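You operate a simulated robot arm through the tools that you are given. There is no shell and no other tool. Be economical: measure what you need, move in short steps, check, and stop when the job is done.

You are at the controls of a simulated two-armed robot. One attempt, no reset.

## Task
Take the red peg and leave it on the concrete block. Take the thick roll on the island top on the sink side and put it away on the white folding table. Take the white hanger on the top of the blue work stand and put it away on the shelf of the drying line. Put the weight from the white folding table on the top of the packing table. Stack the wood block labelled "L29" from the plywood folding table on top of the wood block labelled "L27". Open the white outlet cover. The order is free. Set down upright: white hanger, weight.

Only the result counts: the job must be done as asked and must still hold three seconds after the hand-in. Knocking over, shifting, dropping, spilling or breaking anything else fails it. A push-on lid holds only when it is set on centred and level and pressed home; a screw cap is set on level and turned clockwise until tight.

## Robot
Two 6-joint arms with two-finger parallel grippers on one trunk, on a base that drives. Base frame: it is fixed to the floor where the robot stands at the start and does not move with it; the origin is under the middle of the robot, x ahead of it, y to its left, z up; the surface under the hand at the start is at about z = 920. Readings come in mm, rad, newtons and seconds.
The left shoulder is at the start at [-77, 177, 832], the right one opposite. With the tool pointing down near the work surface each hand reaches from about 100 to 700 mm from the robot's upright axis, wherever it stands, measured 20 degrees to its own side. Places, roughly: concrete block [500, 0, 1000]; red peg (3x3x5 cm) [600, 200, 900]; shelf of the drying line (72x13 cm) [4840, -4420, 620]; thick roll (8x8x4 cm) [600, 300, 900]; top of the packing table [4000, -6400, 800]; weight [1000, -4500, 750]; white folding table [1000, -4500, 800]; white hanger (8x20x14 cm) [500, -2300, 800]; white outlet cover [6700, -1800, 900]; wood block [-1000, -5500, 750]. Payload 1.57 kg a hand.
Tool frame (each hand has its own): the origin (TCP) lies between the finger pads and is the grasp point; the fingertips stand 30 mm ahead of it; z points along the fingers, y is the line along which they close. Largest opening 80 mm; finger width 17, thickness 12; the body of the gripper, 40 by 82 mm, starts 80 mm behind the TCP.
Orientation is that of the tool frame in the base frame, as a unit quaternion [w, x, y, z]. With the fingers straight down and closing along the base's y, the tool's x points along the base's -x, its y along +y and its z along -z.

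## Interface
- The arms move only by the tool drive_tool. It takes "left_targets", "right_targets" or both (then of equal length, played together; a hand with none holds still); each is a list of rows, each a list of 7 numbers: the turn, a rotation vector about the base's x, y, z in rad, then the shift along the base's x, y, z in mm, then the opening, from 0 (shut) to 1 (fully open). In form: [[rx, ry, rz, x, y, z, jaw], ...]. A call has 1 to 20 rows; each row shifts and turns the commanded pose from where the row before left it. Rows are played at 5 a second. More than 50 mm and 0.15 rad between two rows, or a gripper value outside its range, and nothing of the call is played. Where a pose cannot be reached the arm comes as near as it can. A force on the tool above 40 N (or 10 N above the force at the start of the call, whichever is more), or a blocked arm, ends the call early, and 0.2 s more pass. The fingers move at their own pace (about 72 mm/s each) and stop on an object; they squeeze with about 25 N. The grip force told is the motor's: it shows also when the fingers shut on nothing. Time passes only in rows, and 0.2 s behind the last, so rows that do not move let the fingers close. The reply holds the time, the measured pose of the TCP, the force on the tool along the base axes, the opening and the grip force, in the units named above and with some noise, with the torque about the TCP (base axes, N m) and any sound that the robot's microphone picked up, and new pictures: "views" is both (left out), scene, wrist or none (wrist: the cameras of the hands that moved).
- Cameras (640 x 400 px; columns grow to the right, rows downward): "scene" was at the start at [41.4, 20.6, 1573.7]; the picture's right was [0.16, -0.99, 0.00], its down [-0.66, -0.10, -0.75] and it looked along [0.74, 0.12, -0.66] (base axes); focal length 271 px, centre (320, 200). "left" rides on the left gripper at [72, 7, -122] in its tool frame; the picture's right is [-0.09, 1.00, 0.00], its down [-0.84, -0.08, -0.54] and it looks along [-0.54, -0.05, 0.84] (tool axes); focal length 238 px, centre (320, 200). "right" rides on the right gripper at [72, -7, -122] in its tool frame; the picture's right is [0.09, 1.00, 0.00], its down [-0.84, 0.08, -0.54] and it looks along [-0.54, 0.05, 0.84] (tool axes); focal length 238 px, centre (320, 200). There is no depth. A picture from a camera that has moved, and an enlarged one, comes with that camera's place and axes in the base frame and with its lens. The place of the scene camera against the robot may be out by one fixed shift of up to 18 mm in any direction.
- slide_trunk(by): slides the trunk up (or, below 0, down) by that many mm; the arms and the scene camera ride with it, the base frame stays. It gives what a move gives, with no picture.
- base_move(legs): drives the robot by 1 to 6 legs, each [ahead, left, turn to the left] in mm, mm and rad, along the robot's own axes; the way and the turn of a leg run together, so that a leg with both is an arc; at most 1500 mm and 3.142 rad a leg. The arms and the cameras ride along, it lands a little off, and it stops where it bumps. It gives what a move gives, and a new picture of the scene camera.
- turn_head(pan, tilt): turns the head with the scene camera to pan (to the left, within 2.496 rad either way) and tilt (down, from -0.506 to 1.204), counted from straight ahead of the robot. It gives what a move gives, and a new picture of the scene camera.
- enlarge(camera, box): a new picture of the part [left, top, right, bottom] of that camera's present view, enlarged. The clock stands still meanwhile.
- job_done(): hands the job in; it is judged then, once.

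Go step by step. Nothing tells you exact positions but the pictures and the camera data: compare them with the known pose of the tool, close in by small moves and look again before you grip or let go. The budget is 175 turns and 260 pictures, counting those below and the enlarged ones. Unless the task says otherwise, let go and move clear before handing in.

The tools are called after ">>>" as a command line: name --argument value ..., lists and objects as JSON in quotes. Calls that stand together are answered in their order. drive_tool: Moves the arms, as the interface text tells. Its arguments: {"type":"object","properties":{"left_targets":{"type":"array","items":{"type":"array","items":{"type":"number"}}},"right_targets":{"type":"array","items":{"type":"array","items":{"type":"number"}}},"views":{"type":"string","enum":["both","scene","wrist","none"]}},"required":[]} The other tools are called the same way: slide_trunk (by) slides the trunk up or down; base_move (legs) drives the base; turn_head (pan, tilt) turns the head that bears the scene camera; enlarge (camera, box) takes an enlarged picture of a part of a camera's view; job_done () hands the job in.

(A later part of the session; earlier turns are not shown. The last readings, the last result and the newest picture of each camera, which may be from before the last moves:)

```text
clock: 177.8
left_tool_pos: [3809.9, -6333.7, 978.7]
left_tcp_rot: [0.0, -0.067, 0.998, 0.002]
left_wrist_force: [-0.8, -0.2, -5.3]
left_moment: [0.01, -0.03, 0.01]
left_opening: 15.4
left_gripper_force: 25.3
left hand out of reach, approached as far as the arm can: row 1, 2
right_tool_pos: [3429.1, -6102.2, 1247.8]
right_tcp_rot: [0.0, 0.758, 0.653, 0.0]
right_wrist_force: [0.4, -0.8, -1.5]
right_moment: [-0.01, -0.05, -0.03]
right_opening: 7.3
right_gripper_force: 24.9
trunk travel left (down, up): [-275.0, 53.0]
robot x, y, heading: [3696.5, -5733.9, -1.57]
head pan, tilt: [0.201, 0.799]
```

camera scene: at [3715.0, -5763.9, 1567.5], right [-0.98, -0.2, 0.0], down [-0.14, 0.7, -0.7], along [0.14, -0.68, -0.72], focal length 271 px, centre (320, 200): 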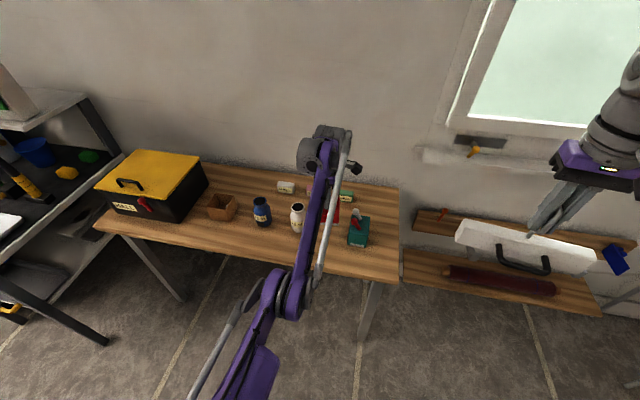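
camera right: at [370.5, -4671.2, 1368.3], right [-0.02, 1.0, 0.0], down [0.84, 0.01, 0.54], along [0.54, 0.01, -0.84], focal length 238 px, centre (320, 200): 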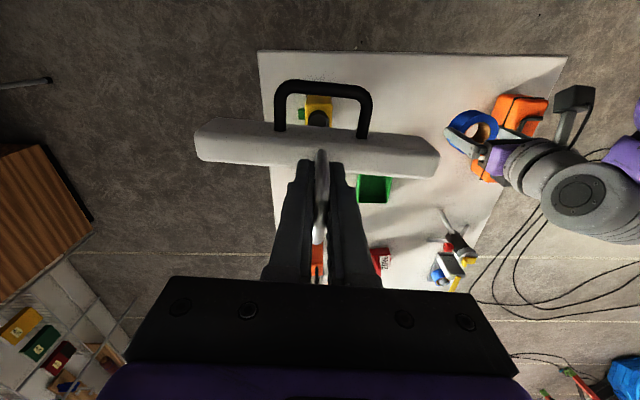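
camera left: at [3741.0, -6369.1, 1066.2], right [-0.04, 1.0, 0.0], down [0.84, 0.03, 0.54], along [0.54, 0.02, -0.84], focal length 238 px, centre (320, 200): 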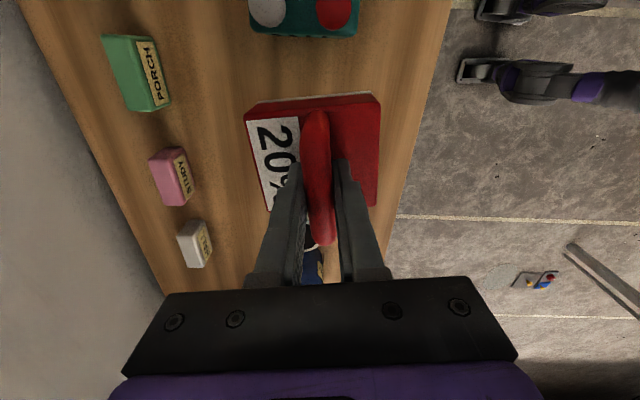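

It's a wrist limit at this yaw, so I turn the hand back toward neutral (−1.4 rad) while holding height.

>>> drive_tool --left_targets '[[0, 0, -0.14, 0, 5, 5, 0], [0, 0, -0.14, 0, 0, 0, 0], [0, 0, -0.14, 0, 0, 0, 0], [0, 0, -0.14, 0, 0, 0, 0], [0, 0, -0.14, 0, 0, 0, 0], [0, 0, -0.14, 0, 0, 0, 0], [0, 0, -0.14, 0, 0, 0, 0], [0, 0, -0.14, 0, 0, 0, 0], [0, 0, -0.14, 0, 0, 0, 0], [0, 0, -0.14, 0, 0, 0, 0], [0, 0, 0, 0, 0, 0, 0]]' --views "both"

```text
clock: 180.2
left_tool_pos: [3810.4, -6327.6, 984.5]
left_tcp_rot: [0.0, 0.592, 0.806, 0.001]
left_wrist_force: [0.7, -0.9, -5.6]
left_moment: [0.02, -0.01, 0.0]
left_opening: 15.4
left_gripper_force: 25.0
right_tool_pos: [3428.9, -6101.8, 1247.3]
right_tcp_rot: [0.001, 0.758, 0.652, -0.001]
right_wrist_force: [0.2, -0.4, -1.1]
right_moment: [0.04, 0.0, -0.02]
right_opening: 7.3
right_gripper_force: 24.8
trunk travel left (down, up): [-275.0, 53.0]
robot x, y, heading: [3698.1, -5730.0, -1.571]
head pan, tilt: [0.201, 0.799]
camera scene: at [3715.0, -5763.5, 1567.6], right [-0.98, -0.2, 0.0], down [-0.14, 0.7, -0.7], along [0.14, -0.68, -0.72], focal length 271 px, centre (320, 200)
camera left: at [3795.8, -6257.0, 1107.3], right [0.98, 0.21, 0.0], down [0.17, -0.82, 0.54], along [0.11, -0.53, -0.84], focal length 238 px, centre (320, 200)
```

scene: 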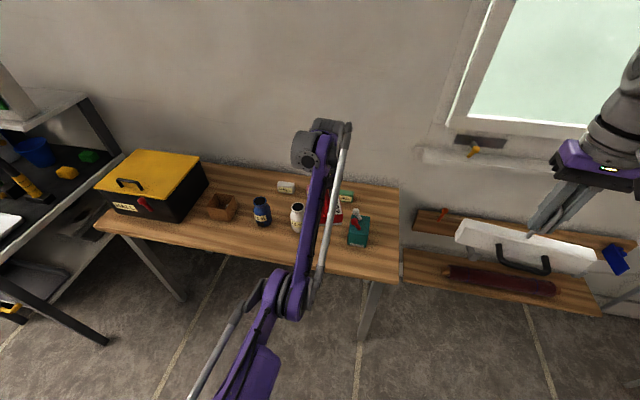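
left: 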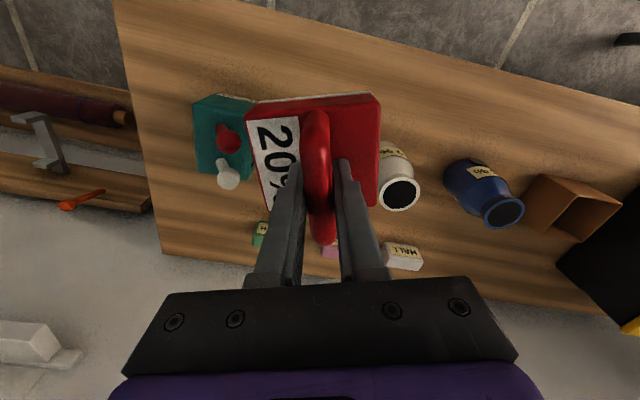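

Now the landing spot sits between teal box and white bottle with clearance. I square the yaw and lower.

>>> drive_tool --left_targets '[[0, 0, -0.15, 3, 0, 0, 0], [0, 0, -0.14, 2, 0, 0, 0], [0, 0, 0, 0, 0, -30, 0], [0, 0, 0, 0, 0, -35, 0], [0, 0, 0, 0, 0, -35, 0], [0, 0, 0, 0, 0, -15, 0]]' --views "wrist"

>>> enlarge --camera "scene" --box '[250, 170, 410, 270]'

```text
clock: 181.6
left_tool_pos: [3808.7, -6386.6, 914.8]
left_tcp_rot: [0.001, 0.702, 0.712, 0.0]
left_wrist_force: [-0.5, -0.4, -5.1]
left_moment: [0.02, -0.02, 0.01]
left_opening: 15.4
left_gripper_force: 25.1
left hand out of reach, approached as far as the arm can: row 3, 4, 5, 6
right_tool_pos: [3429.3, -6101.3, 1246.6]
right_tcp_rot: [0.0, 0.758, 0.652, 0.0]
right_wrist_force: [-0.3, 0.5, -0.5]
right_moment: [0.03, -0.03, 0.02]
right_opening: 7.3
right_gripper_force: 25.4
trunk travel left (down, up): [-275.0, 53.0]
robot x, y, heading: [3701.2, -5733.7, -1.57]
head pan, tilt: [0.201, 0.799]
camera left: at [3816.4, -6313.9, 1038.7], right [1.0, -0.08, 0.0], down [-0.07, -0.84, 0.54], along [-0.04, -0.54, -0.84], focal length 238 px, centre (320, 200)
```

left: 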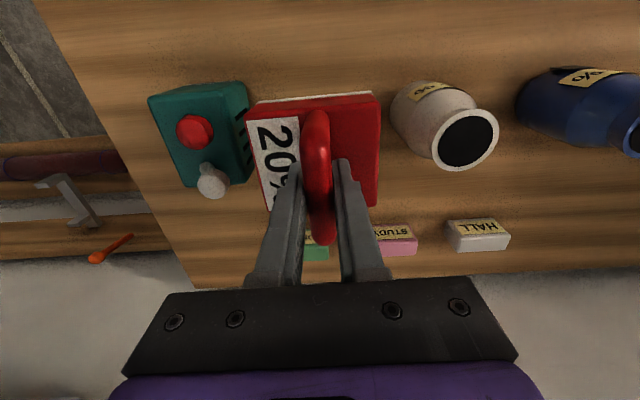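

```text
4.00 times, centred on (330, 220) of scene
camera zoom: at [3715.1, -5763.7, 1567.6], right [-0.98, -0.2, 0.0], down [-0.14, 0.7, -0.7], along [0.14, -0.68, -0.72], focal length 1084 px, centre (280, 120)
```

zoom: 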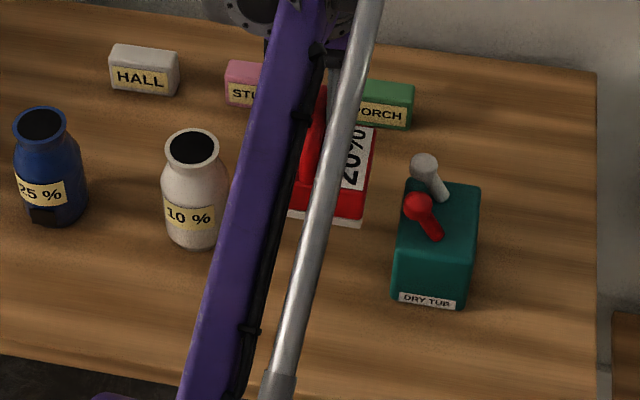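

The arm can't go lower from this pose, so I raise it back to where it was reachable and will lower with the trunk instead.

>>> drive_tool --left_targets '[[0, 0, 0, 0, 0, 40, 0], [0, 0, 0, 0, 0, 40, 0], [0, 0, 0, 0, 0, 35, 0], [0, 0, 0, 0, 0, 0, 0]]' --views "wrist"

```text
clock: 182.6
left_tool_pos: [3811.3, -6371.4, 1021.9]
left_tcp_rot: [0.002, 0.702, 0.712, -0.001]
left_wrist_force: [-0.2, 0.3, -5.5]
left_moment: [0.0, 0.01, 0.0]
left_opening: 15.4
left_gripper_force: 25.1
left hand out of reach, approached as far as the arm can: row 3
right_tool_pos: [3429.4, -6102.2, 1247.2]
right_tcp_rot: [0.0, 0.758, 0.653, -0.001]
right_wrist_force: [-0.2, -0.2, 0.0]
right_moment: [0.03, 0.02, 0.02]
right_opening: 7.1
right_gripper_force: 24.9
trunk travel left (down, up): [-275.0, 53.0]
robot x, y, heading: [3701.2, -5734.5, -1.571]
head pan, tilt: [0.201, 0.799]
camera left: at [3819.6, -6298.3, 1144.9], right [1.0, -0.08, 0.0], down [-0.07, -0.84, 0.54], along [-0.04, -0.54, -0.84], focal length 238 px, centre (320, 200)
```

left: 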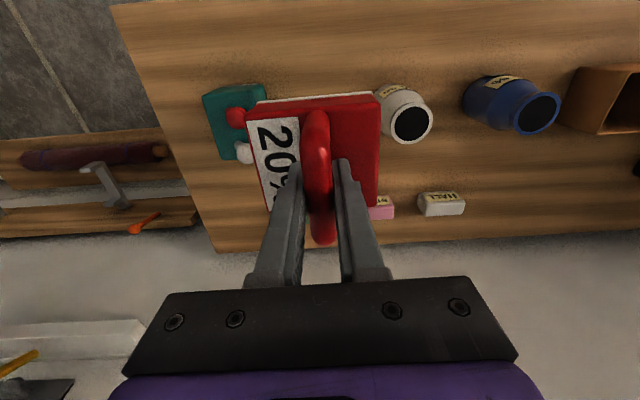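

I pull the hand back toward the robot and test whether it can descend from there.

>>> drive_tool --left_targets '[[0, 0, 0, 2, 40, -10, 0], [0, 0, 0, 2, 30, -10, 0], [0, 0, 0, 0, 10, -10, 0], [0, 0, 0, 0, 0, 0, 0]]' --views "none"

>>> drive_tool --left_targets '[[0, 0, 0, 0, 0, -15, 0], [0, 0, 0, 0, 0, 0, 0]]' --views "none"

```text
clock: 183.6
left_tool_pos: [3816.4, -6304.2, 1003.3]
left_tcp_rot: [0.0, 0.702, 0.712, 0.001]
left_wrist_force: [0.2, -0.2, -4.6]
left_moment: [0.02, -0.05, 0.01]
left_opening: 15.5
left_gripper_force: 25.0
left hand out of reach, approached as far as the arm can: row 2, 3
right_tool_pos: [3428.9, -6100.8, 1247.7]
right_tcp_rot: [0.0, 0.758, 0.652, 0.0]
right_wrist_force: [0.5, -1.5, -0.6]
right_moment: [0.01, 0.01, 0.02]
right_opening: 7.4
right_gripper_force: 25.0
trunk travel left (down, up): [-275.0, 53.0]
robot x, y, heading: [3700.2, -5727.8, -1.57]
head pan, tilt: [0.201, 0.799]
```

```text
clock: 184.2
left_tool_pos: [3816.2, -6305.3, 1002.9]
left_tcp_rot: [0.001, 0.702, 0.712, 0.001]
left_wrist_force: [0.4, -1.0, -5.9]
left_moment: [0.01, 0.03, 0.01]
left_opening: 15.4
left_gripper_force: 25.0
left hand out of reach, approached as far as the arm can: row 1
right_tool_pos: [3429.2, -6101.6, 1248.1]
right_tcp_rot: [0.0, 0.758, 0.652, -0.001]
right_wrist_force: [0.1, 0.0, -1.0]
right_moment: [-0.01, 0.01, 0.01]
right_opening: 7.3
right_gripper_force: 25.1
trunk travel left (down, up): [-275.0, 53.0]
robot x, y, heading: [3699.0, -5737.2, -1.571]
head pan, tilt: [0.201, 0.799]
```

The arm branch has an inner limit here, so I use the trunk: the hand is positioned right ([3816, -6305]), and I slide the trunk down 120 mm.

>>> slide_trunk --by -120

>>> drive_tool --left_targets '[[0, 0, 0, 0, 0, 0, 0]]' --views "both"

```text
clock: 185.7
left_tool_pos: [3815.4, -6305.3, 883.4]
left_tcp_rot: [0.001, 0.702, 0.712, 0.001]
left_wrist_force: [0.1, -0.2, -5.7]
left_moment: [0.0, -0.01, 0.01]
left_opening: 15.6
left_gripper_force: 25.1
right_tool_pos: [3429.4, -6101.0, 1127.2]
right_tcp_rot: [0.0, 0.757, 0.653, 0.0]
right_wrist_force: [-0.4, 0.6, -0.2]
right_moment: [0.0, -0.03, 0.01]
right_opening: 7.5
right_gripper_force: 25.0
trunk travel left (down, up): [-155.0, 173.0]
robot x, y, heading: [3698.2, -5732.7, -1.572]
head pan, tilt: [0.201, 0.799]
```

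```text
clock: 186.1
left_tool_pos: [3815.2, -6305.7, 880.9]
left_tcp_rot: [0.001, 0.702, 0.712, 0.0]
left_wrist_force: [1.0, -0.5, -5.5]
left_moment: [-0.01, -0.03, 0.0]
left_opening: 15.6
left_gripper_force: 24.9
right_tool_pos: [3429.6, -6102.5, 1126.5]
right_tcp_rot: [0.0, 0.758, 0.652, 0.0]
right_wrist_force: [0.1, -0.3, -1.1]
right_moment: [0.0, -0.01, 0.0]
right_opening: 7.4
right_gripper_force: 24.8
trunk travel left (down, up): [-155.0, 173.0]
robot x, y, heading: [3699.8, -5731.0, -1.569]
head pan, tilt: [0.201, 0.799]
camera scene: at [3715.0, -5771.0, 1447.6], right [-0.98, -0.2, 0.0], down [-0.14, 0.7, -0.7], along [0.14, -0.68, -0.72], focal length 271 px, centre (320, 200)
camera left: at [3822.3, -6233.2, 1005.0], right [1.0, -0.08, 0.0], down [-0.07, -0.84, 0.54], along [-0.04, -0.54, -0.84], focal length 238 px, centre (320, 200)
```

scene: 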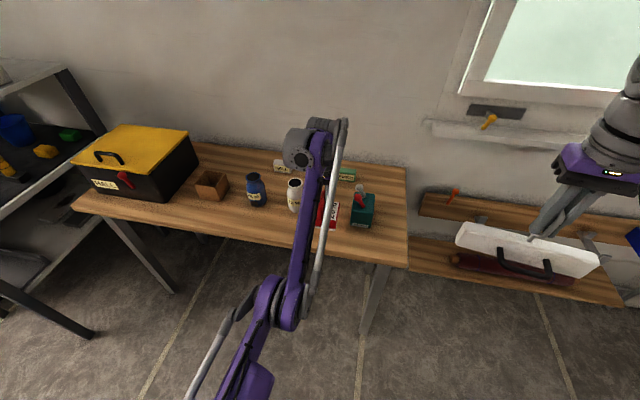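
left: 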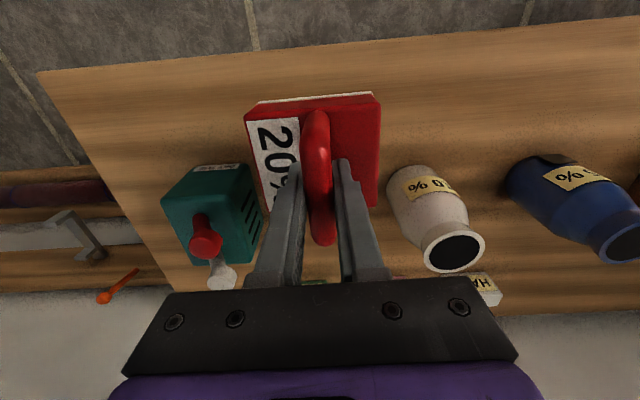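

Clear below; I continue down by trunk in smaller steps.

>>> slide_trunk --by -30

>>> enlarge --camera "scene" --box '[270, 170, 398, 250]'

```text
clock: 186.9
left_tool_pos: [3815.0, -6304.9, 851.8]
left_tcp_rot: [0.001, 0.702, 0.712, 0.001]
left_wrist_force: [-0.7, 0.1, -5.2]
left_moment: [0.0, 0.02, -0.01]
left_opening: 15.6
left_gripper_force: 25.0
right_tool_pos: [3429.2, -6102.3, 1097.1]
right_tcp_rot: [0.0, 0.758, 0.652, 0.0]
right_wrist_force: [0.5, -0.3, -0.3]
right_moment: [-0.02, 0.0, 0.02]
right_opening: 7.2
right_gripper_force: 25.1
trunk travel left (down, up): [-125.0, 203.0]
robot x, y, heading: [3697.8, -5733.4, -1.574]
head pan, tilt: [0.201, 0.799]
```

```text
5.00 times, centred on (334, 210) of scene
camera zoom: at [3715.1, -5777.3, 1416.6], right [-0.98, -0.2, 0.0], down [-0.14, 0.7, -0.7], along [0.14, -0.68, -0.72], focal length 1354 px, centre (250, 150)
```

zoom: 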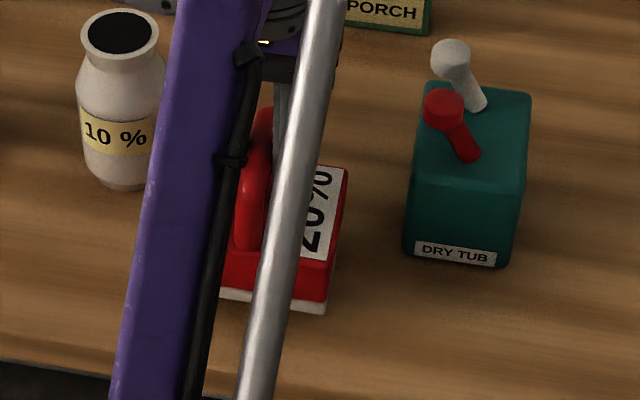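

>>> slide_trunk --by -10

>>> enlarge --camera "scene" --box '[270, 170, 398, 250]'

```text
clock: 187.5
left_tool_pos: [3815.8, -6304.9, 841.9]
left_tcp_rot: [0.001, 0.702, 0.712, 0.0]
left_wrist_force: [-0.6, -0.2, -5.1]
left_moment: [0.0, -0.02, -0.02]
left_opening: 15.3
left_gripper_force: 25.1
right_tool_pos: [3430.2, -6100.4, 1086.3]
right_tcp_rot: [0.0, 0.757, 0.653, 0.0]
right_wrist_force: [-0.3, 0.3, -0.8]
right_moment: [0.01, 0.01, 0.03]
right_opening: 7.4
right_gripper_force: 25.1
trunk travel left (down, up): [-115.0, 213.0]
robot x, y, heading: [3699.3, -5734.0, -1.572]
head pan, tilt: [0.201, 0.799]
```

```text
5.00 times, centred on (334, 210) of scene
camera zoom: at [3715.1, -5780.1, 1405.8], right [-0.98, -0.2, 0.0], down [-0.14, 0.7, -0.7], along [0.14, -0.68, -0.72], focal length 1354 px, centre (250, 150)
```

zoom: 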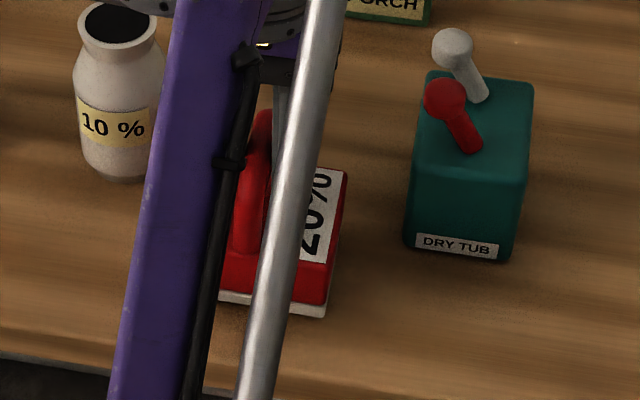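

>>> slide_trunk --by -5

>>> slide_trunk --by -3

```text
clock: 188.0
left_tool_pos: [3815.2, -6305.8, 837.6]
left_tcp_rot: [0.001, 0.702, 0.712, 0.0]
left_wrist_force: [0.7, 1.0, -5.8]
left_moment: [-0.01, -0.03, -0.02]
left_opening: 15.7
left_gripper_force: 24.6
right_tool_pos: [3428.9, -6100.7, 1082.4]
right_tcp_rot: [0.0, 0.757, 0.653, -0.001]
right_wrist_force: [-0.8, 1.1, -0.2]
right_moment: [0.02, -0.01, 0.02]
right_opening: 7.6
right_gripper_force: 24.7
trunk travel left (down, up): [-110.0, 218.0]
robot x, y, heading: [3699.8, -5731.5, -1.569]
head pan, tilt: [0.201, 0.799]
```

```text
clock: 188.5
left_tool_pos: [3815.9, -6305.9, 832.6]
left_tcp_rot: [0.001, 0.703, 0.712, 0.0]
left_wrist_force: [-1.0, 1.0, -4.2]
left_moment: [0.01, 0.0, -0.03]
left_opening: 15.6
left_gripper_force: 24.9
right_tool_pos: [3430.2, -6101.0, 1078.0]
right_tcp_rot: [-0.001, 0.758, 0.652, 0.0]
right_wrist_force: [0.1, 0.3, -0.7]
right_moment: [-0.03, -0.03, -0.02]
right_opening: 7.3
right_gripper_force: 24.8
trunk travel left (down, up): [-107.0, 221.0]
robot x, y, heading: [3697.9, -5732.4, -1.57]
head pan, tilt: [0.201, 0.799]
```

>>> slide_trunk --by -3

>>> enlarge --camera "scene" --box '[270, 170, 398, 250]'

```text
clock: 189.1
left_tool_pos: [3816.1, -6304.8, 830.1]
left_tcp_rot: [0.001, 0.703, 0.712, 0.0]
left_wrist_force: [1.3, -0.3, -6.2]
left_moment: [0.0, 0.01, 0.0]
left_opening: 15.5
left_gripper_force: 25.4
right_tool_pos: [3430.1, -6101.6, 1075.9]
right_tcp_rot: [0.001, 0.757, 0.653, 0.0]
right_wrist_force: [-0.2, 0.6, -1.2]
right_moment: [-0.01, 0.02, 0.01]
right_opening: 7.3
right_gripper_force: 24.4
trunk travel left (down, up): [-104.0, 224.0]
robot x, y, heading: [3699.4, -5731.5, -1.576]
head pan, tilt: [0.201, 0.799]
```

```text
5.00 times, centred on (334, 210) of scene
camera zoom: at [3715.1, -5783.5, 1393.7], right [-0.98, -0.2, 0.0], down [-0.14, 0.7, -0.7], along [0.14, -0.68, -0.72], focal length 1354 px, centre (250, 150)
```

zoom: 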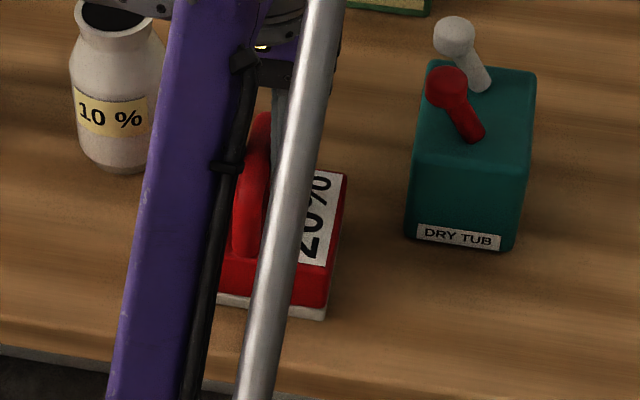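

>>> slide_trunk --by -2

>>> slide_trunk --by -1.5

```text
clock: 189.6
left_tool_pos: [3816.6, -6304.5, 829.3]
left_tcp_rot: [0.001, 0.702, 0.712, 0.0]
left_wrist_force: [3.4, -0.7, 3.8]
left_moment: [0.15, 0.0, -0.02]
left_opening: 15.7
left_gripper_force: 24.8
right_tool_pos: [3429.1, -6100.9, 1073.6]
right_tcp_rot: [0.0, 0.758, 0.653, 0.001]
right_wrist_force: [0.4, 0.2, -0.3]
right_moment: [-0.04, -0.03, -0.02]
right_opening: 7.3
right_gripper_force: 25.2
trunk travel left (down, up): [-102.0, 226.0]
robot x, y, heading: [3698.1, -5734.2, -1.564]
head pan, tilt: [0.201, 0.799]
```

```text
clock: 190.1
left_tool_pos: [3816.6, -6303.8, 828.2]
left_tcp_rot: [0.002, 0.702, 0.712, -0.001]
left_wrist_force: [6.2, -7.7, 23.4]
left_moment: [0.0, 0.03, -0.01]
left_opening: 15.7
left_gripper_force: 25.0
right_tool_pos: [3429.9, -6101.6, 1073.7]
right_tcp_rot: [0.0, 0.757, 0.653, 0.0]
right_wrist_force: [-0.1, 0.6, 0.0]
right_moment: [-0.04, 0.01, -0.02]
right_opening: 7.6
right_gripper_force: 25.6
trunk travel left (down, up): [-101.0, 227.0]
robot x, y, heading: [3699.2, -5735.7, -1.57]
head pan, tilt: [0.201, 0.799]
```

Contact (23 N up). I open the fingers and rise with the trunk.

>>> drive_tool --left_targets '[[0, 0, 0, 0, 0, 0, 0.55], [0, 0, 0, 0, 0, 0, 0.55]]' --views "none"

>>> slide_trunk --by 150

>>> enlarge --camera "scene" --box '[250, 150, 410, 250]'

>>> drive_tool --left_targets '[[0, 0, 0, 0, 30, 30, 0.55]]' --views "wrist"

```text
clock: 190.7
left_tool_pos: [3815.3, -6306.6, 827.5]
left_tcp_rot: [0.002, 0.702, 0.712, 0.0]
left_wrist_force: [-0.4, 0.2, 0.0]
left_moment: [0.02, 0.03, 0.01]
left_opening: 43.9
left_gripper_force: 0.1
right_tool_pos: [3429.8, -6100.2, 1072.6]
right_tcp_rot: [0.0, 0.758, 0.652, -0.001]
right_wrist_force: [0.2, -0.3, -1.2]
right_moment: [0.01, 0.02, -0.01]
right_opening: 7.2
right_gripper_force: 25.1
trunk travel left (down, up): [-101.0, 227.0]
robot x, y, heading: [3700.7, -5735.3, -1.571]
head pan, tilt: [0.201, 0.799]
```

```text
clock: 192.4
left_tool_pos: [3815.4, -6305.5, 977.5]
left_tcp_rot: [0.001, 0.702, 0.712, 0.0]
left_wrist_force: [-0.7, -0.5, 0.4]
left_moment: [-0.02, 0.02, 0.01]
left_opening: 44.0
left_gripper_force: 0.0
right_tool_pos: [3429.7, -6100.8, 1222.4]
right_tcp_rot: [0.0, 0.757, 0.653, 0.0]
right_wrist_force: [-0.2, 0.7, -1.7]
right_moment: [0.02, 0.0, 0.02]
right_opening: 7.2
right_gripper_force: 24.9
trunk travel left (down, up): [-250.0, 77.0]
robot x, y, heading: [3699.8, -5733.9, -1.572]
head pan, tilt: [0.201, 0.799]
```

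```text
4.00 times, centred on (330, 200) of scene
camera zoom: at [3714.9, -5763.3, 1541.1], right [-0.98, -0.2, 0.0], down [-0.14, 0.7, -0.7], along [0.14, -0.68, -0.72], focal length 1084 px, centre (280, 200)
```

zoom: 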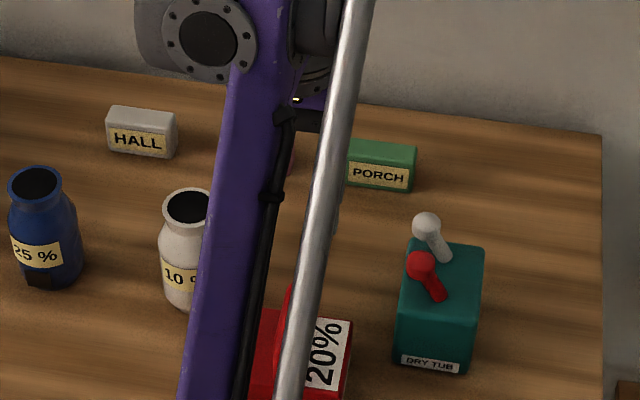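

```text
clock: 192.8
left_tool_pos: [3812.8, -6299.0, 1010.0]
left_tcp_rot: [0.001, 0.702, 0.712, 0.001]
left_wrist_force: [-0.5, 0.1, -1.2]
left_moment: [-0.06, 0.03, 0.04]
left_opening: 44.0
left_gripper_force: 0.1
left hand out of reach, approached as far as the arm can: row 1
right_tool_pos: [3428.9, -6101.1, 1223.1]
right_tcp_rot: [0.0, 0.758, 0.652, 0.001]
right_wrist_force: [-0.8, -0.6, -0.5]
right_moment: [0.03, -0.02, 0.02]
right_opening: 7.3
right_gripper_force: 25.1
trunk travel left (down, up): [-250.0, 77.0]
robot x, y, heading: [3698.4, -5729.8, -1.573]
head pan, tilt: [0.201, 0.799]
camera left: at [3818.9, -6226.3, 1132.8], right [1.0, -0.08, 0.0], down [-0.07, -0.84, 0.54], along [-0.04, -0.54, -0.84], focal length 238 px, centre (320, 200)
```

left: 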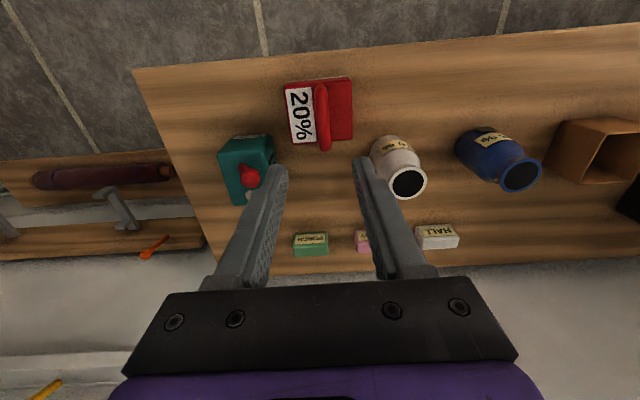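

Weight stands on the packing table. I raise and tuck the left arm, back off, and look for the drying line near [4840, -4420].

>>> drive_tool --left_targets '[[0, 0, 0, 0, 10, 45, 0.5], [0, 0, 0, 10, 10, 45, 0.5], [0, 0, 0, 20, 20, 40, 0.5], [0, 0, 0, 20, 25, 35, 0.5], [0, 0, 0, 20, 25, 35, 0.5], [0, 0, 0, 20, 30, 30, 0.5], [0, 0, 0, 20, 30, 20, 0.5], [0, 0, 0, 20, 30, 0, 0.5]]' --views "none"

>>> base_move --legs '[[-330, 0, 0], [0, 0, 1.57]]'

>>> turn_head --pan 0.6 --tilt 0.4

```text
clock: 194.6
left_tool_pos: [3942.0, -6118.2, 1254.8]
left_tcp_rot: [0.001, 0.703, 0.711, 0.001]
left_wrist_force: [-0.7, -1.1, 0.4]
left_moment: [0.0, 0.02, 0.0]
left_opening: 40.1
left_gripper_force: 0.1
left hand out of reach, approached as far as the arm can: row 1, 4, 6
right_tool_pos: [3429.5, -6099.8, 1222.8]
right_tcp_rot: [0.0, 0.758, 0.652, 0.0]
right_wrist_force: [1.0, -0.3, -0.2]
right_moment: [-0.03, 0.01, -0.01]
right_opening: 7.4
right_gripper_force: 25.0
trunk travel left (down, up): [-250.0, 77.0]
robot x, y, heading: [3696.8, -5732.3, -1.571]
head pan, tilt: [0.201, 0.799]
```

```text
clock: 200.7
left_tool_pos: [4086.6, -5157.0, 1254.3]
left_tcp_rot: [0.0, -0.009, 1.0, 0.001]
left_wrist_force: [0.4, -0.2, -0.5]
left_moment: [-0.03, 0.02, 0.0]
left_opening: 39.9
left_gripper_force: 0.0
right_tool_pos: [4067.8, -5670.2, 1222.3]
right_tcp_rot: [0.0, 0.073, 0.997, 0.0]
right_wrist_force: [-0.1, 0.0, -0.8]
right_moment: [-0.03, -0.01, 0.01]
right_opening: 7.4
right_gripper_force: 24.9
trunk travel left (down, up): [-250.0, 77.0]
robot x, y, heading: [3699.9, -5401.7, 0.002]
head pan, tilt: [0.201, 0.799]
camera scene: at [3737.8, -5378.4, 1541.2], right [0.2, -0.98, 0.0], down [-0.7, -0.15, -0.7], along [0.68, 0.14, -0.72], focal length 271 px, centre (320, 200)
```

scene: 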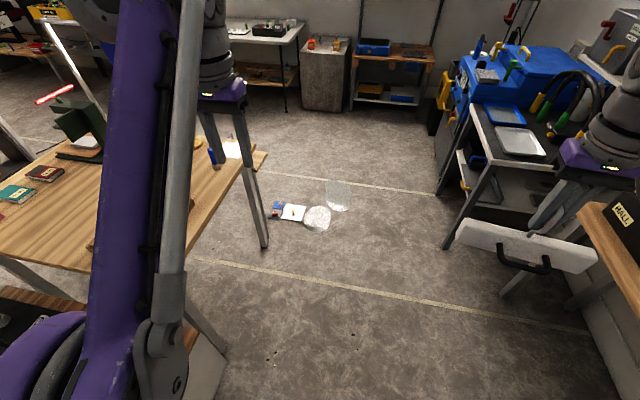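

```text
clock: 201.5
left_tool_pos: [4086.7, -5156.8, 1255.4]
left_tcp_rot: [0.001, -0.009, 1.0, 0.001]
left_wrist_force: [-0.7, -0.4, 0.9]
left_moment: [-0.05, 0.01, -0.02]
left_opening: 39.7
left_gripper_force: 0.0
right_tool_pos: [4070.0, -5669.8, 1222.6]
right_tcp_rot: [0.0, 0.072, 0.997, 0.0]
right_wrist_force: [0.8, -0.1, -0.8]
right_moment: [0.0, 0.02, 0.03]
right_opening: 7.4
right_gripper_force: 24.4
trunk travel left (down, up): [-250.0, 77.0]
robot x, y, heading: [3700.7, -5399.7, -0.001]
head pan, tilt: [0.6, 0.4]
camera scene: at [3735.1, -5342.2, 1576.2], right [0.57, -0.82, 0.0], down [-0.32, -0.22, -0.92], along [0.76, 0.52, -0.39], focal length 271 px, centre (320, 200)
```

scene: 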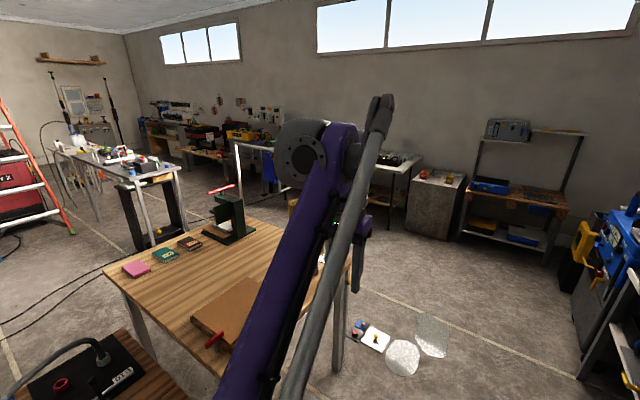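

The drying line seems to stand behind the wooden table, around x≈4840. I drive ahead 850 mm (avoiding the floor items) and look left.

>>> base_move --legs '[[850, 0, 0]]'

>>> turn_head --pan 1.3 --tilt 0.6

>>> turn_head --pan 0.5 --tilt 0.6

```text
clock: 206.0
left_tool_pos: [4934.5, -5159.5, 1254.7]
left_tcp_rot: [0.001, -0.004, 1.0, 0.001]
left_wrist_force: [0.0, -0.4, -0.4]
left_moment: [0.02, -0.01, 0.01]
left_opening: 39.9
left_gripper_force: 0.0
right_tool_pos: [4914.5, -5672.5, 1222.8]
right_tcp_rot: [-0.001, 0.077, 0.997, 0.0]
right_wrist_force: [-0.5, 0.5, -0.8]
right_moment: [0.01, 0.0, 0.0]
right_opening: 7.4
right_gripper_force: 24.9
trunk travel left (down, up): [-250.0, 77.0]
robot x, y, heading: [4543.5, -5400.4, -0.006]
head pan, tilt: [0.6, 0.4]
camera scene: at [4582.2, -5341.7, 1576.3], right [0.56, -0.83, 0.0], down [-0.32, -0.22, -0.92], along [0.76, 0.52, -0.39], focal length 271 px, centre (320, 200)
```

scene: 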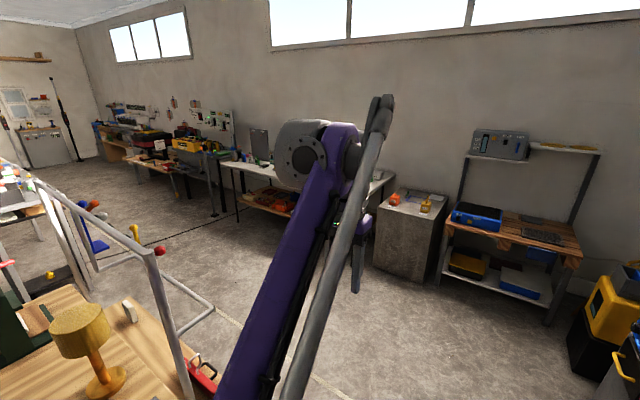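

```text
clock: 207.1
left_tool_pos: [4935.3, -5159.0, 1254.6]
left_tcp_rot: [0.001, -0.004, 1.0, 0.0]
left_wrist_force: [0.9, 0.4, -0.3]
left_moment: [-0.04, 0.01, -0.03]
left_opening: 40.0
left_gripper_force: 0.0
right_tool_pos: [4912.7, -5674.1, 1222.5]
right_tcp_rot: [0.001, 0.076, 0.997, 0.0]
right_wrist_force: [0.9, -0.3, -1.0]
right_moment: [0.03, 0.0, -0.01]
right_opening: 7.5
right_gripper_force: 24.7
trunk travel left (down, up): [-250.0, 77.0]
robot x, y, heading: [4547.7, -5398.8, -0.004]
head pan, tilt: [1.3, 0.6]
camera scene: at [4529.5, -5308.7, 1558.1], right [0.96, -0.27, 0.0], down [-0.15, -0.54, -0.83], along [0.22, 0.79, -0.56], focal length 271 px, centre (320, 200)
```

scene: 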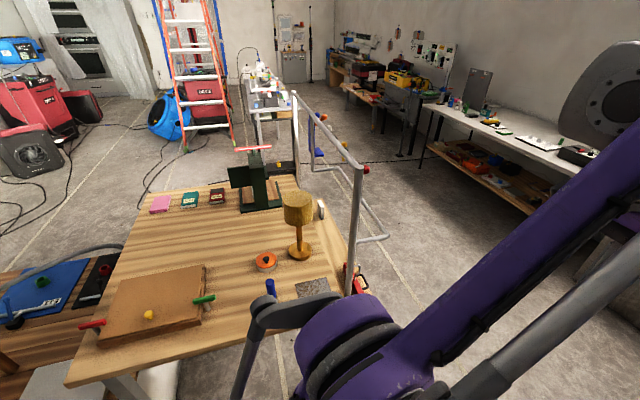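

```text
clock: 208.2
left_tool_pos: [4935.8, -5159.3, 1255.7]
left_tcp_rot: [0.001, -0.005, 1.0, 0.001]
left_wrist_force: [0.2, 0.4, 0.1]
left_moment: [0.01, 0.0, 0.0]
left_opening: 39.9
left_gripper_force: 0.0
right_tool_pos: [4913.4, -5672.8, 1223.0]
right_tcp_rot: [0.0, 0.076, 0.997, 0.0]
right_wrist_force: [0.3, 0.3, -0.4]
right_moment: [0.0, -0.03, 0.0]
right_opening: 7.3
right_gripper_force: 24.8
trunk travel left (down, up): [-250.0, 77.0]
robot x, y, heading: [4548.8, -5399.7, -0.008]
head pan, tilt: [0.499, 0.6]
camera scene: at [4583.2, -5351.6, 1558.1], right [0.48, -0.88, 0.0], down [-0.5, -0.27, -0.83], along [0.73, 0.39, -0.56], focal length 271 px, centre (320, 200)
```

scene: 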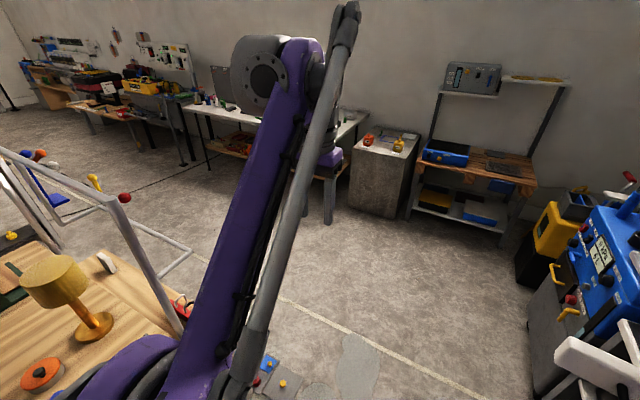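

The drying line is on the far (+x) side of the wooden table. I check the floor items and the bench clearance before going around.

>>> turn_head --pan 0.0 --tilt 0.75

>>> enlarge --camera "scene" --box '[160, 150, 480, 350]'

```text
clock: 209.2
left_tool_pos: [4934.7, -5159.4, 1256.2]
left_tcp_rot: [0.001, -0.004, 1.0, 0.0]
left_wrist_force: [-0.5, 0.5, -0.4]
left_moment: [0.02, 0.01, -0.04]
left_opening: 39.8
left_gripper_force: 0.1
right_tool_pos: [4913.4, -5672.2, 1222.3]
right_tcp_rot: [0.0, 0.077, 0.997, 0.0]
right_wrist_force: [0.6, -0.7, -0.3]
right_moment: [0.02, 0.04, 0.0]
right_opening: 7.5
right_gripper_force: 25.3
trunk travel left (down, up): [-250.0, 77.0]
robot x, y, heading: [4547.1, -5400.5, -0.004]
head pan, tilt: [0.0, 0.75]
camera scene: at [4588.4, -5394.0, 1545.2], right [0.0, -1.0, 0.0], down [-0.68, 0.0, -0.73], along [0.73, 0.0, -0.68], focal length 271 px, centre (320, 200)
```

scene: 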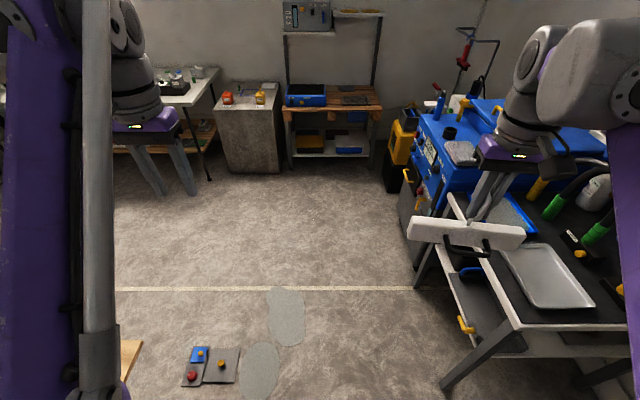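

```text
2.00 times, centred on (320, 250) of scene
camera zoom: at [4588.4, -5394.0, 1545.2], right [0.0, -1.0, 0.0], down [-0.68, 0.0, -0.73], along [0.73, 0.0, -0.68], focal length 542 px, centre (320, 100)
```

zoom: 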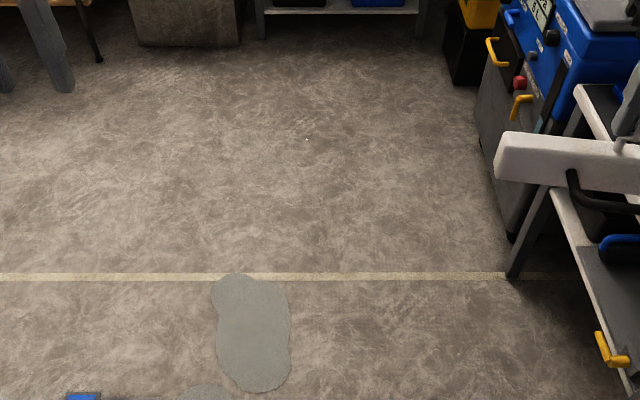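

The grey patches are on the floor around [5100–5450, −5080…−5300]; the bench legs are at y≈−5990. I tuck the hanger inward, pass between them and go round to the +x side.

>>> drive_tool --right_targets '[[0, 0, 0, 0, 35, 5, 0], [0, 0, 0, 0, 35, 5, 0], [0, 0, 0, 0, 35, 5, 0], [0, 0, 0, 0, 30, 5, 0]]' --views "none"

>>> base_move --legs '[[0, -210, 0], [1200, 0, 0]]'

>>> turn_head --pan 1.5 --tilt 0.5

```text
clock: 210.2
left_tool_pos: [4935.9, -5156.6, 1255.6]
left_tcp_rot: [0.001, -0.004, 1.0, 0.001]
left_wrist_force: [0.3, 0.1, -0.3]
left_moment: [-0.01, 0.0, -0.01]
left_opening: 40.5
left_gripper_force: 0.1
right_tool_pos: [4912.3, -5534.8, 1243.3]
right_tcp_rot: [0.0, 0.077, 0.997, 0.0]
right_wrist_force: [0.0, 0.8, -1.1]
right_moment: [-0.04, 0.03, 0.0]
right_opening: 7.0
right_gripper_force: 25.1
trunk travel left (down, up): [-250.0, 77.0]
robot x, y, heading: [4545.5, -5401.0, -0.003]
head pan, tilt: [0.0, 0.75]
```

```text
clock: 218.3
left_tool_pos: [6120.9, -5331.0, 1255.2]
left_tcp_rot: [0.001, -0.026, 1.0, 0.001]
left_wrist_force: [-0.4, -0.8, 0.0]
left_moment: [-0.02, -0.01, -0.01]
left_opening: 40.1
left_gripper_force: 0.0
right_tool_pos: [6112.6, -5707.9, 1242.9]
right_tcp_rot: [0.0, 0.055, 0.998, 0.0]
right_wrist_force: [0.2, -0.7, -1.1]
right_moment: [0.03, 0.01, -0.02]
right_opening: 7.2
right_gripper_force: 24.9
trunk travel left (down, up): [-250.0, 77.0]
robot x, y, heading: [5742.9, -5589.6, 0.037]
head pan, tilt: [0.0, 0.75]
camera scene: at [5784.0, -5579.2, 1545.2], right [0.04, -1.0, 0.0], down [-0.68, -0.03, -0.73], along [0.73, 0.03, -0.68], focal length 271 px, centre (320, 200)
```

scene: 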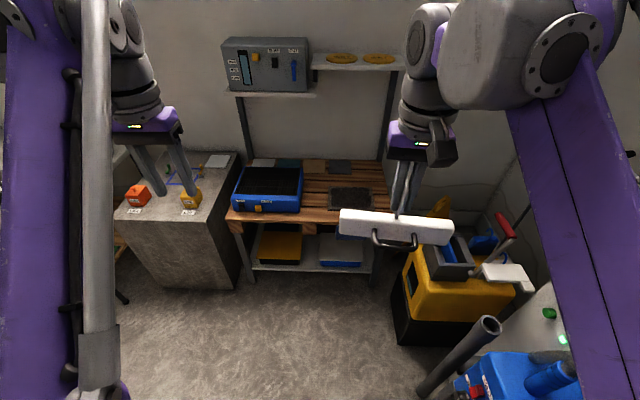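

```text
clock: 219.9
left_tool_pos: [6120.9, -5330.6, 1255.6]
left_tcp_rot: [0.0, -0.026, 1.0, 0.001]
left_wrist_force: [-0.2, 0.3, 1.0]
left_moment: [0.02, -0.02, 0.03]
left_opening: 40.0
left_gripper_force: 0.1
right_tool_pos: [6112.6, -5707.3, 1242.9]
right_tcp_rot: [0.001, 0.055, 0.998, -0.001]
right_wrist_force: [0.4, 0.9, -0.9]
right_moment: [0.01, 0.02, -0.01]
right_opening: 7.1
right_gripper_force: 24.8
trunk travel left (down, up): [-250.0, 77.0]
robot x, y, heading: [5739.2, -5589.2, 0.045]
head pan, tilt: [1.499, 0.499]
camera scene: at [5704.3, -5491.4, 1567.1], right [1.0, -0.03, 0.0], down [-0.02, -0.48, -0.88], along [0.03, 0.88, -0.48], focal length 271 px, centre (320, 200)
```

scene: 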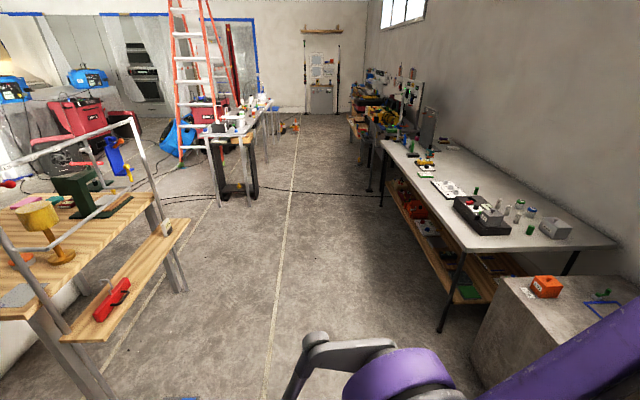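

I see the shelf: a wooden board with a red tool at its near end. I turn to face −x, then strafe to it.

>>> base_move --legs '[[0, 0, 3.097], [0, -1130, 0]]'

>>> turn_head --pan 0.0 --tilt 0.7

```text
clock: 237.4
left_tool_pos: [5367.2, -4679.1, 1254.5]
left_tcp_rot: [0.0, 1.0, -0.013, -0.001]
left_wrist_force: [-1.1, 0.3, -0.1]
left_moment: [0.04, 0.02, -0.01]
left_opening: 40.2
left_gripper_force: 0.0
right_tool_pos: [5405.3, -4303.0, 1242.9]
right_tcp_rot: [0.001, 0.995, -0.095, -0.001]
right_wrist_force: [0.2, 0.1, -0.1]
right_moment: [-0.01, 0.03, -0.04]
right_opening: 7.3
right_gripper_force: 24.5
trunk travel left (down, up): [-250.0, 77.0]
robot x, y, heading: [5765.0, -4453.3, 3.102]
head pan, tilt: [1.499, 0.499]
camera scene: at [5795.4, -4536.6, 1567.1], right [-0.99, 0.11, 0.0], down [0.05, 0.48, -0.88], along [-0.1, -0.87, -0.48], focal length 271 px, centre (320, 200)
```

scene: 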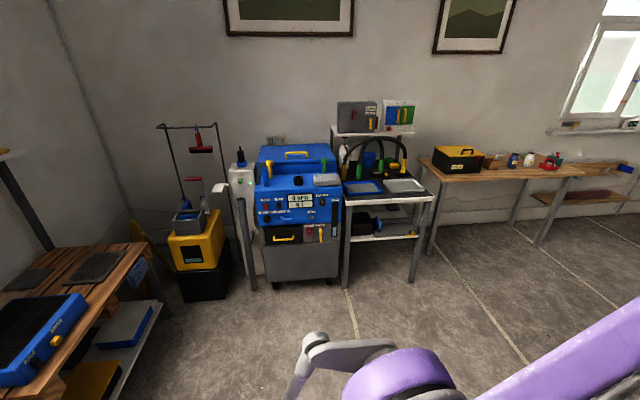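

```text
clock: 239.0
left_tool_pos: [5367.7, -4678.9, 1256.9]
left_tcp_rot: [0.001, 1.0, -0.014, 0.0]
left_wrist_force: [0.5, 0.6, -0.4]
left_moment: [-0.02, -0.01, 0.01]
left_opening: 40.2
left_gripper_force: 0.1
right_tool_pos: [5405.7, -4303.5, 1243.3]
right_tcp_rot: [0.0, 0.995, -0.095, 0.0]
right_wrist_force: [-0.4, 0.4, -1.0]
right_moment: [0.01, 0.01, 0.01]
right_opening: 7.2
right_gripper_force: 25.7
trunk travel left (down, up): [-250.0, 77.0]
robot x, y, heading: [5768.5, -4452.3, 3.1]
head pan, tilt: [0.0, 0.7]
camera scene: at [5720.7, -4442.9, 1549.4], right [0.04, 1.0, 0.0], down [0.64, -0.03, -0.77], along [-0.76, 0.03, -0.64], focal length 271 px, centre (320, 200)
```

scene: 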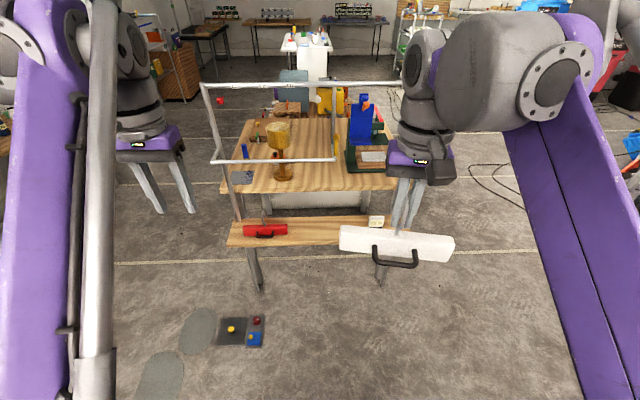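

The shelf's free stretch is about y −4550…−4190, around x≈4850. I zoom in to see the rails above it.

>>> enlarge --camera "scene" --box '[190, 70, 430, 270]'

```text
2.00 times, centred on (310, 170) of scene
camera zoom: at [5720.7, -4442.9, 1549.4], right [0.04, 1.0, 0.0], down [0.64, -0.03, -0.77], along [-0.76, 0.03, -0.64], focal length 542 px, centre (340, 260)
```

zoom: 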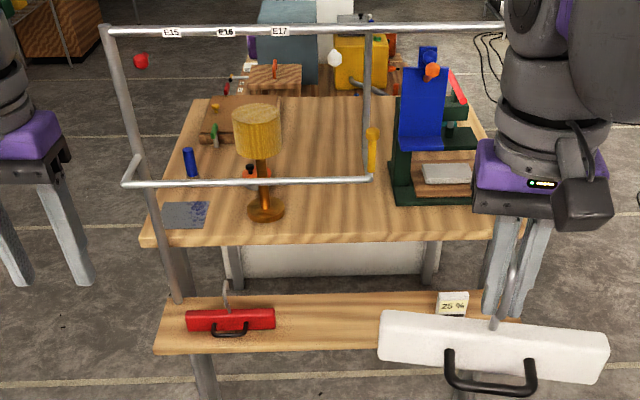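

The lower rail protrudes over the shelf (x≈4885, z≈1025) for y < −4350, so I'll set the hanger at y≈−4255, in front of the 25% card. I retract the left arm and drive closer.

>>> drive_tool --left_targets '[[0, 0, 0, 30, -10, 0, 0.5], [0, 0, 0, 35, -10, 0, 0.5], [0, 0, 0, 35, -10, 0, 0.5]]' --views "none"

>>> base_move --legs '[[380, -85, 0.04]]'

>>> turn_head --pan -0.1 --tilt 0.85

```text
clock: 239.8
left_tool_pos: [5467.6, -4708.6, 1256.2]
left_tcp_rot: [0.001, 1.0, -0.013, -0.001]
left_wrist_force: [0.3, 0.6, -0.3]
left_moment: [0.0, -0.01, 0.0]
left_opening: 40.2
left_gripper_force: 0.0
right_tool_pos: [5406.7, -4302.3, 1242.3]
right_tcp_rot: [0.0, 0.995, -0.095, 0.0]
right_wrist_force: [0.1, 0.1, -0.7]
right_moment: [0.01, 0.0, -0.01]
right_opening: 7.2
right_gripper_force: 25.3
trunk travel left (down, up): [-250.0, 77.0]
robot x, y, heading: [5767.1, -4451.1, 3.104]
head pan, tilt: [0.0, 0.7]
```

```text
clock: 242.2
left_tool_pos: [5099.3, -4627.8, 1256.4]
left_tcp_rot: [0.002, 1.0, 0.005, -0.001]
left_wrist_force: [-0.9, 0.7, -0.3]
left_moment: [0.02, 0.0, 0.01]
left_opening: 40.1
left_gripper_force: 0.0
right_tool_pos: [5022.9, -4224.8, 1242.9]
right_tcp_rot: [-0.001, 0.997, -0.075, 0.0]
right_wrist_force: [-0.8, 0.9, -1.1]
right_moment: [0.01, -0.01, 0.01]
right_opening: 7.4
right_gripper_force: 25.2
trunk travel left (down, up): [-250.0, 77.0]
robot x, y, heading: [5386.3, -4356.1, 3.14]
head pan, tilt: [0.0, 0.7]
camera scene: at [5343.5, -4351.7, 1549.4], right [0.0, 1.0, 0.0], down [0.64, 0.0, -0.77], along [-0.77, 0.0, -0.64], focal length 271 px, centre (320, 200)
```

scene: 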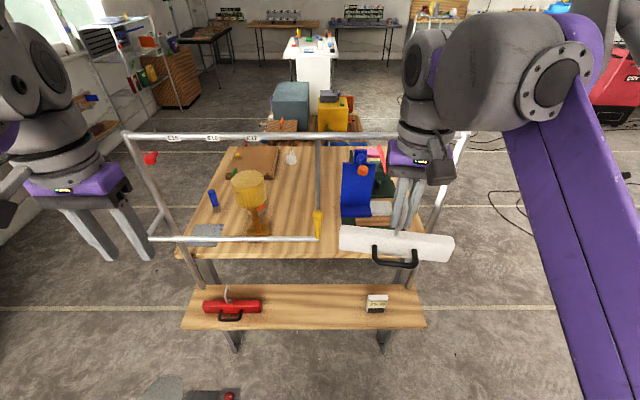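

```text
clock: 242.9
left_tool_pos: [5099.7, -4627.4, 1256.9]
left_tcp_rot: [0.001, 1.0, 0.006, -0.001]
left_wrist_force: [0.5, 0.0, 0.2]
left_moment: [0.0, -0.01, 0.0]
left_opening: 40.0
left_gripper_force: 0.1
right_tool_pos: [5022.1, -4224.3, 1243.6]
right_tcp_rot: [0.0, 0.997, -0.076, 0.0]
right_wrist_force: [0.5, -0.4, 0.1]
right_moment: [-0.04, 0.01, 0.01]
right_opening: 7.4
right_gripper_force: 24.9
trunk travel left (down, up): [-250.0, 77.0]
robot x, y, heading: [5386.2, -4359.6, 3.141]
head pan, tilt: [-0.099, 0.85]
camera scene: at [5350.5, -4343.9, 1537.2], right [0.1, 0.99, 0.0], down [0.75, -0.08, -0.66], along [-0.66, 0.07, -0.75], focal length 271 px, centre (320, 200)
```

scene: 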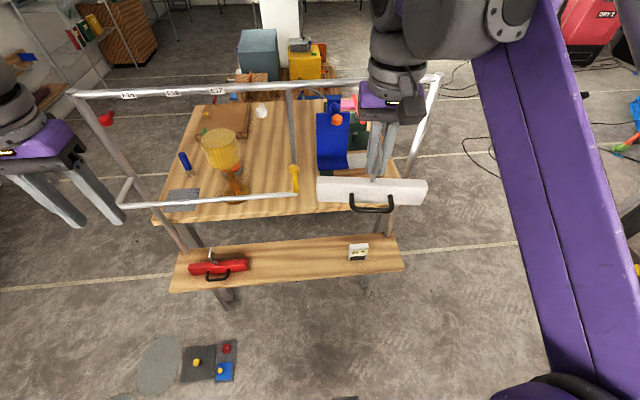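

The rail leaves little room for a vertical hand. I zoom on the card and shelf to measure exactly.

>>> enlarge --camera "scene" --box '[260, 170, 420, 300]'

```text
3.08 times, centred on (340, 235) of scene
camera zoom: at [5350.5, -4343.9, 1537.2], right [0.1, 0.99, 0.0], down [0.75, -0.08, -0.66], along [-0.66, 0.07, -0.75], focal length 834 px, centre (258, 92)
```

zoom: 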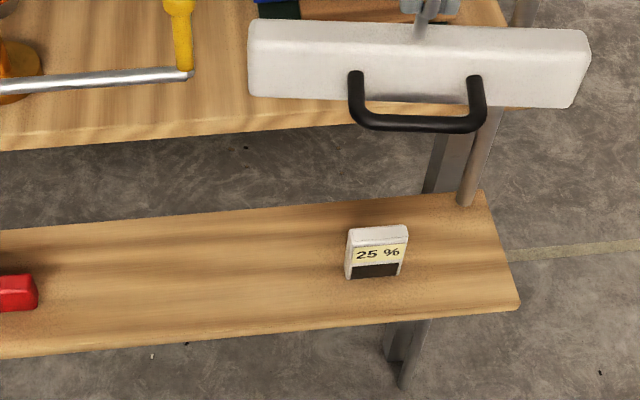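

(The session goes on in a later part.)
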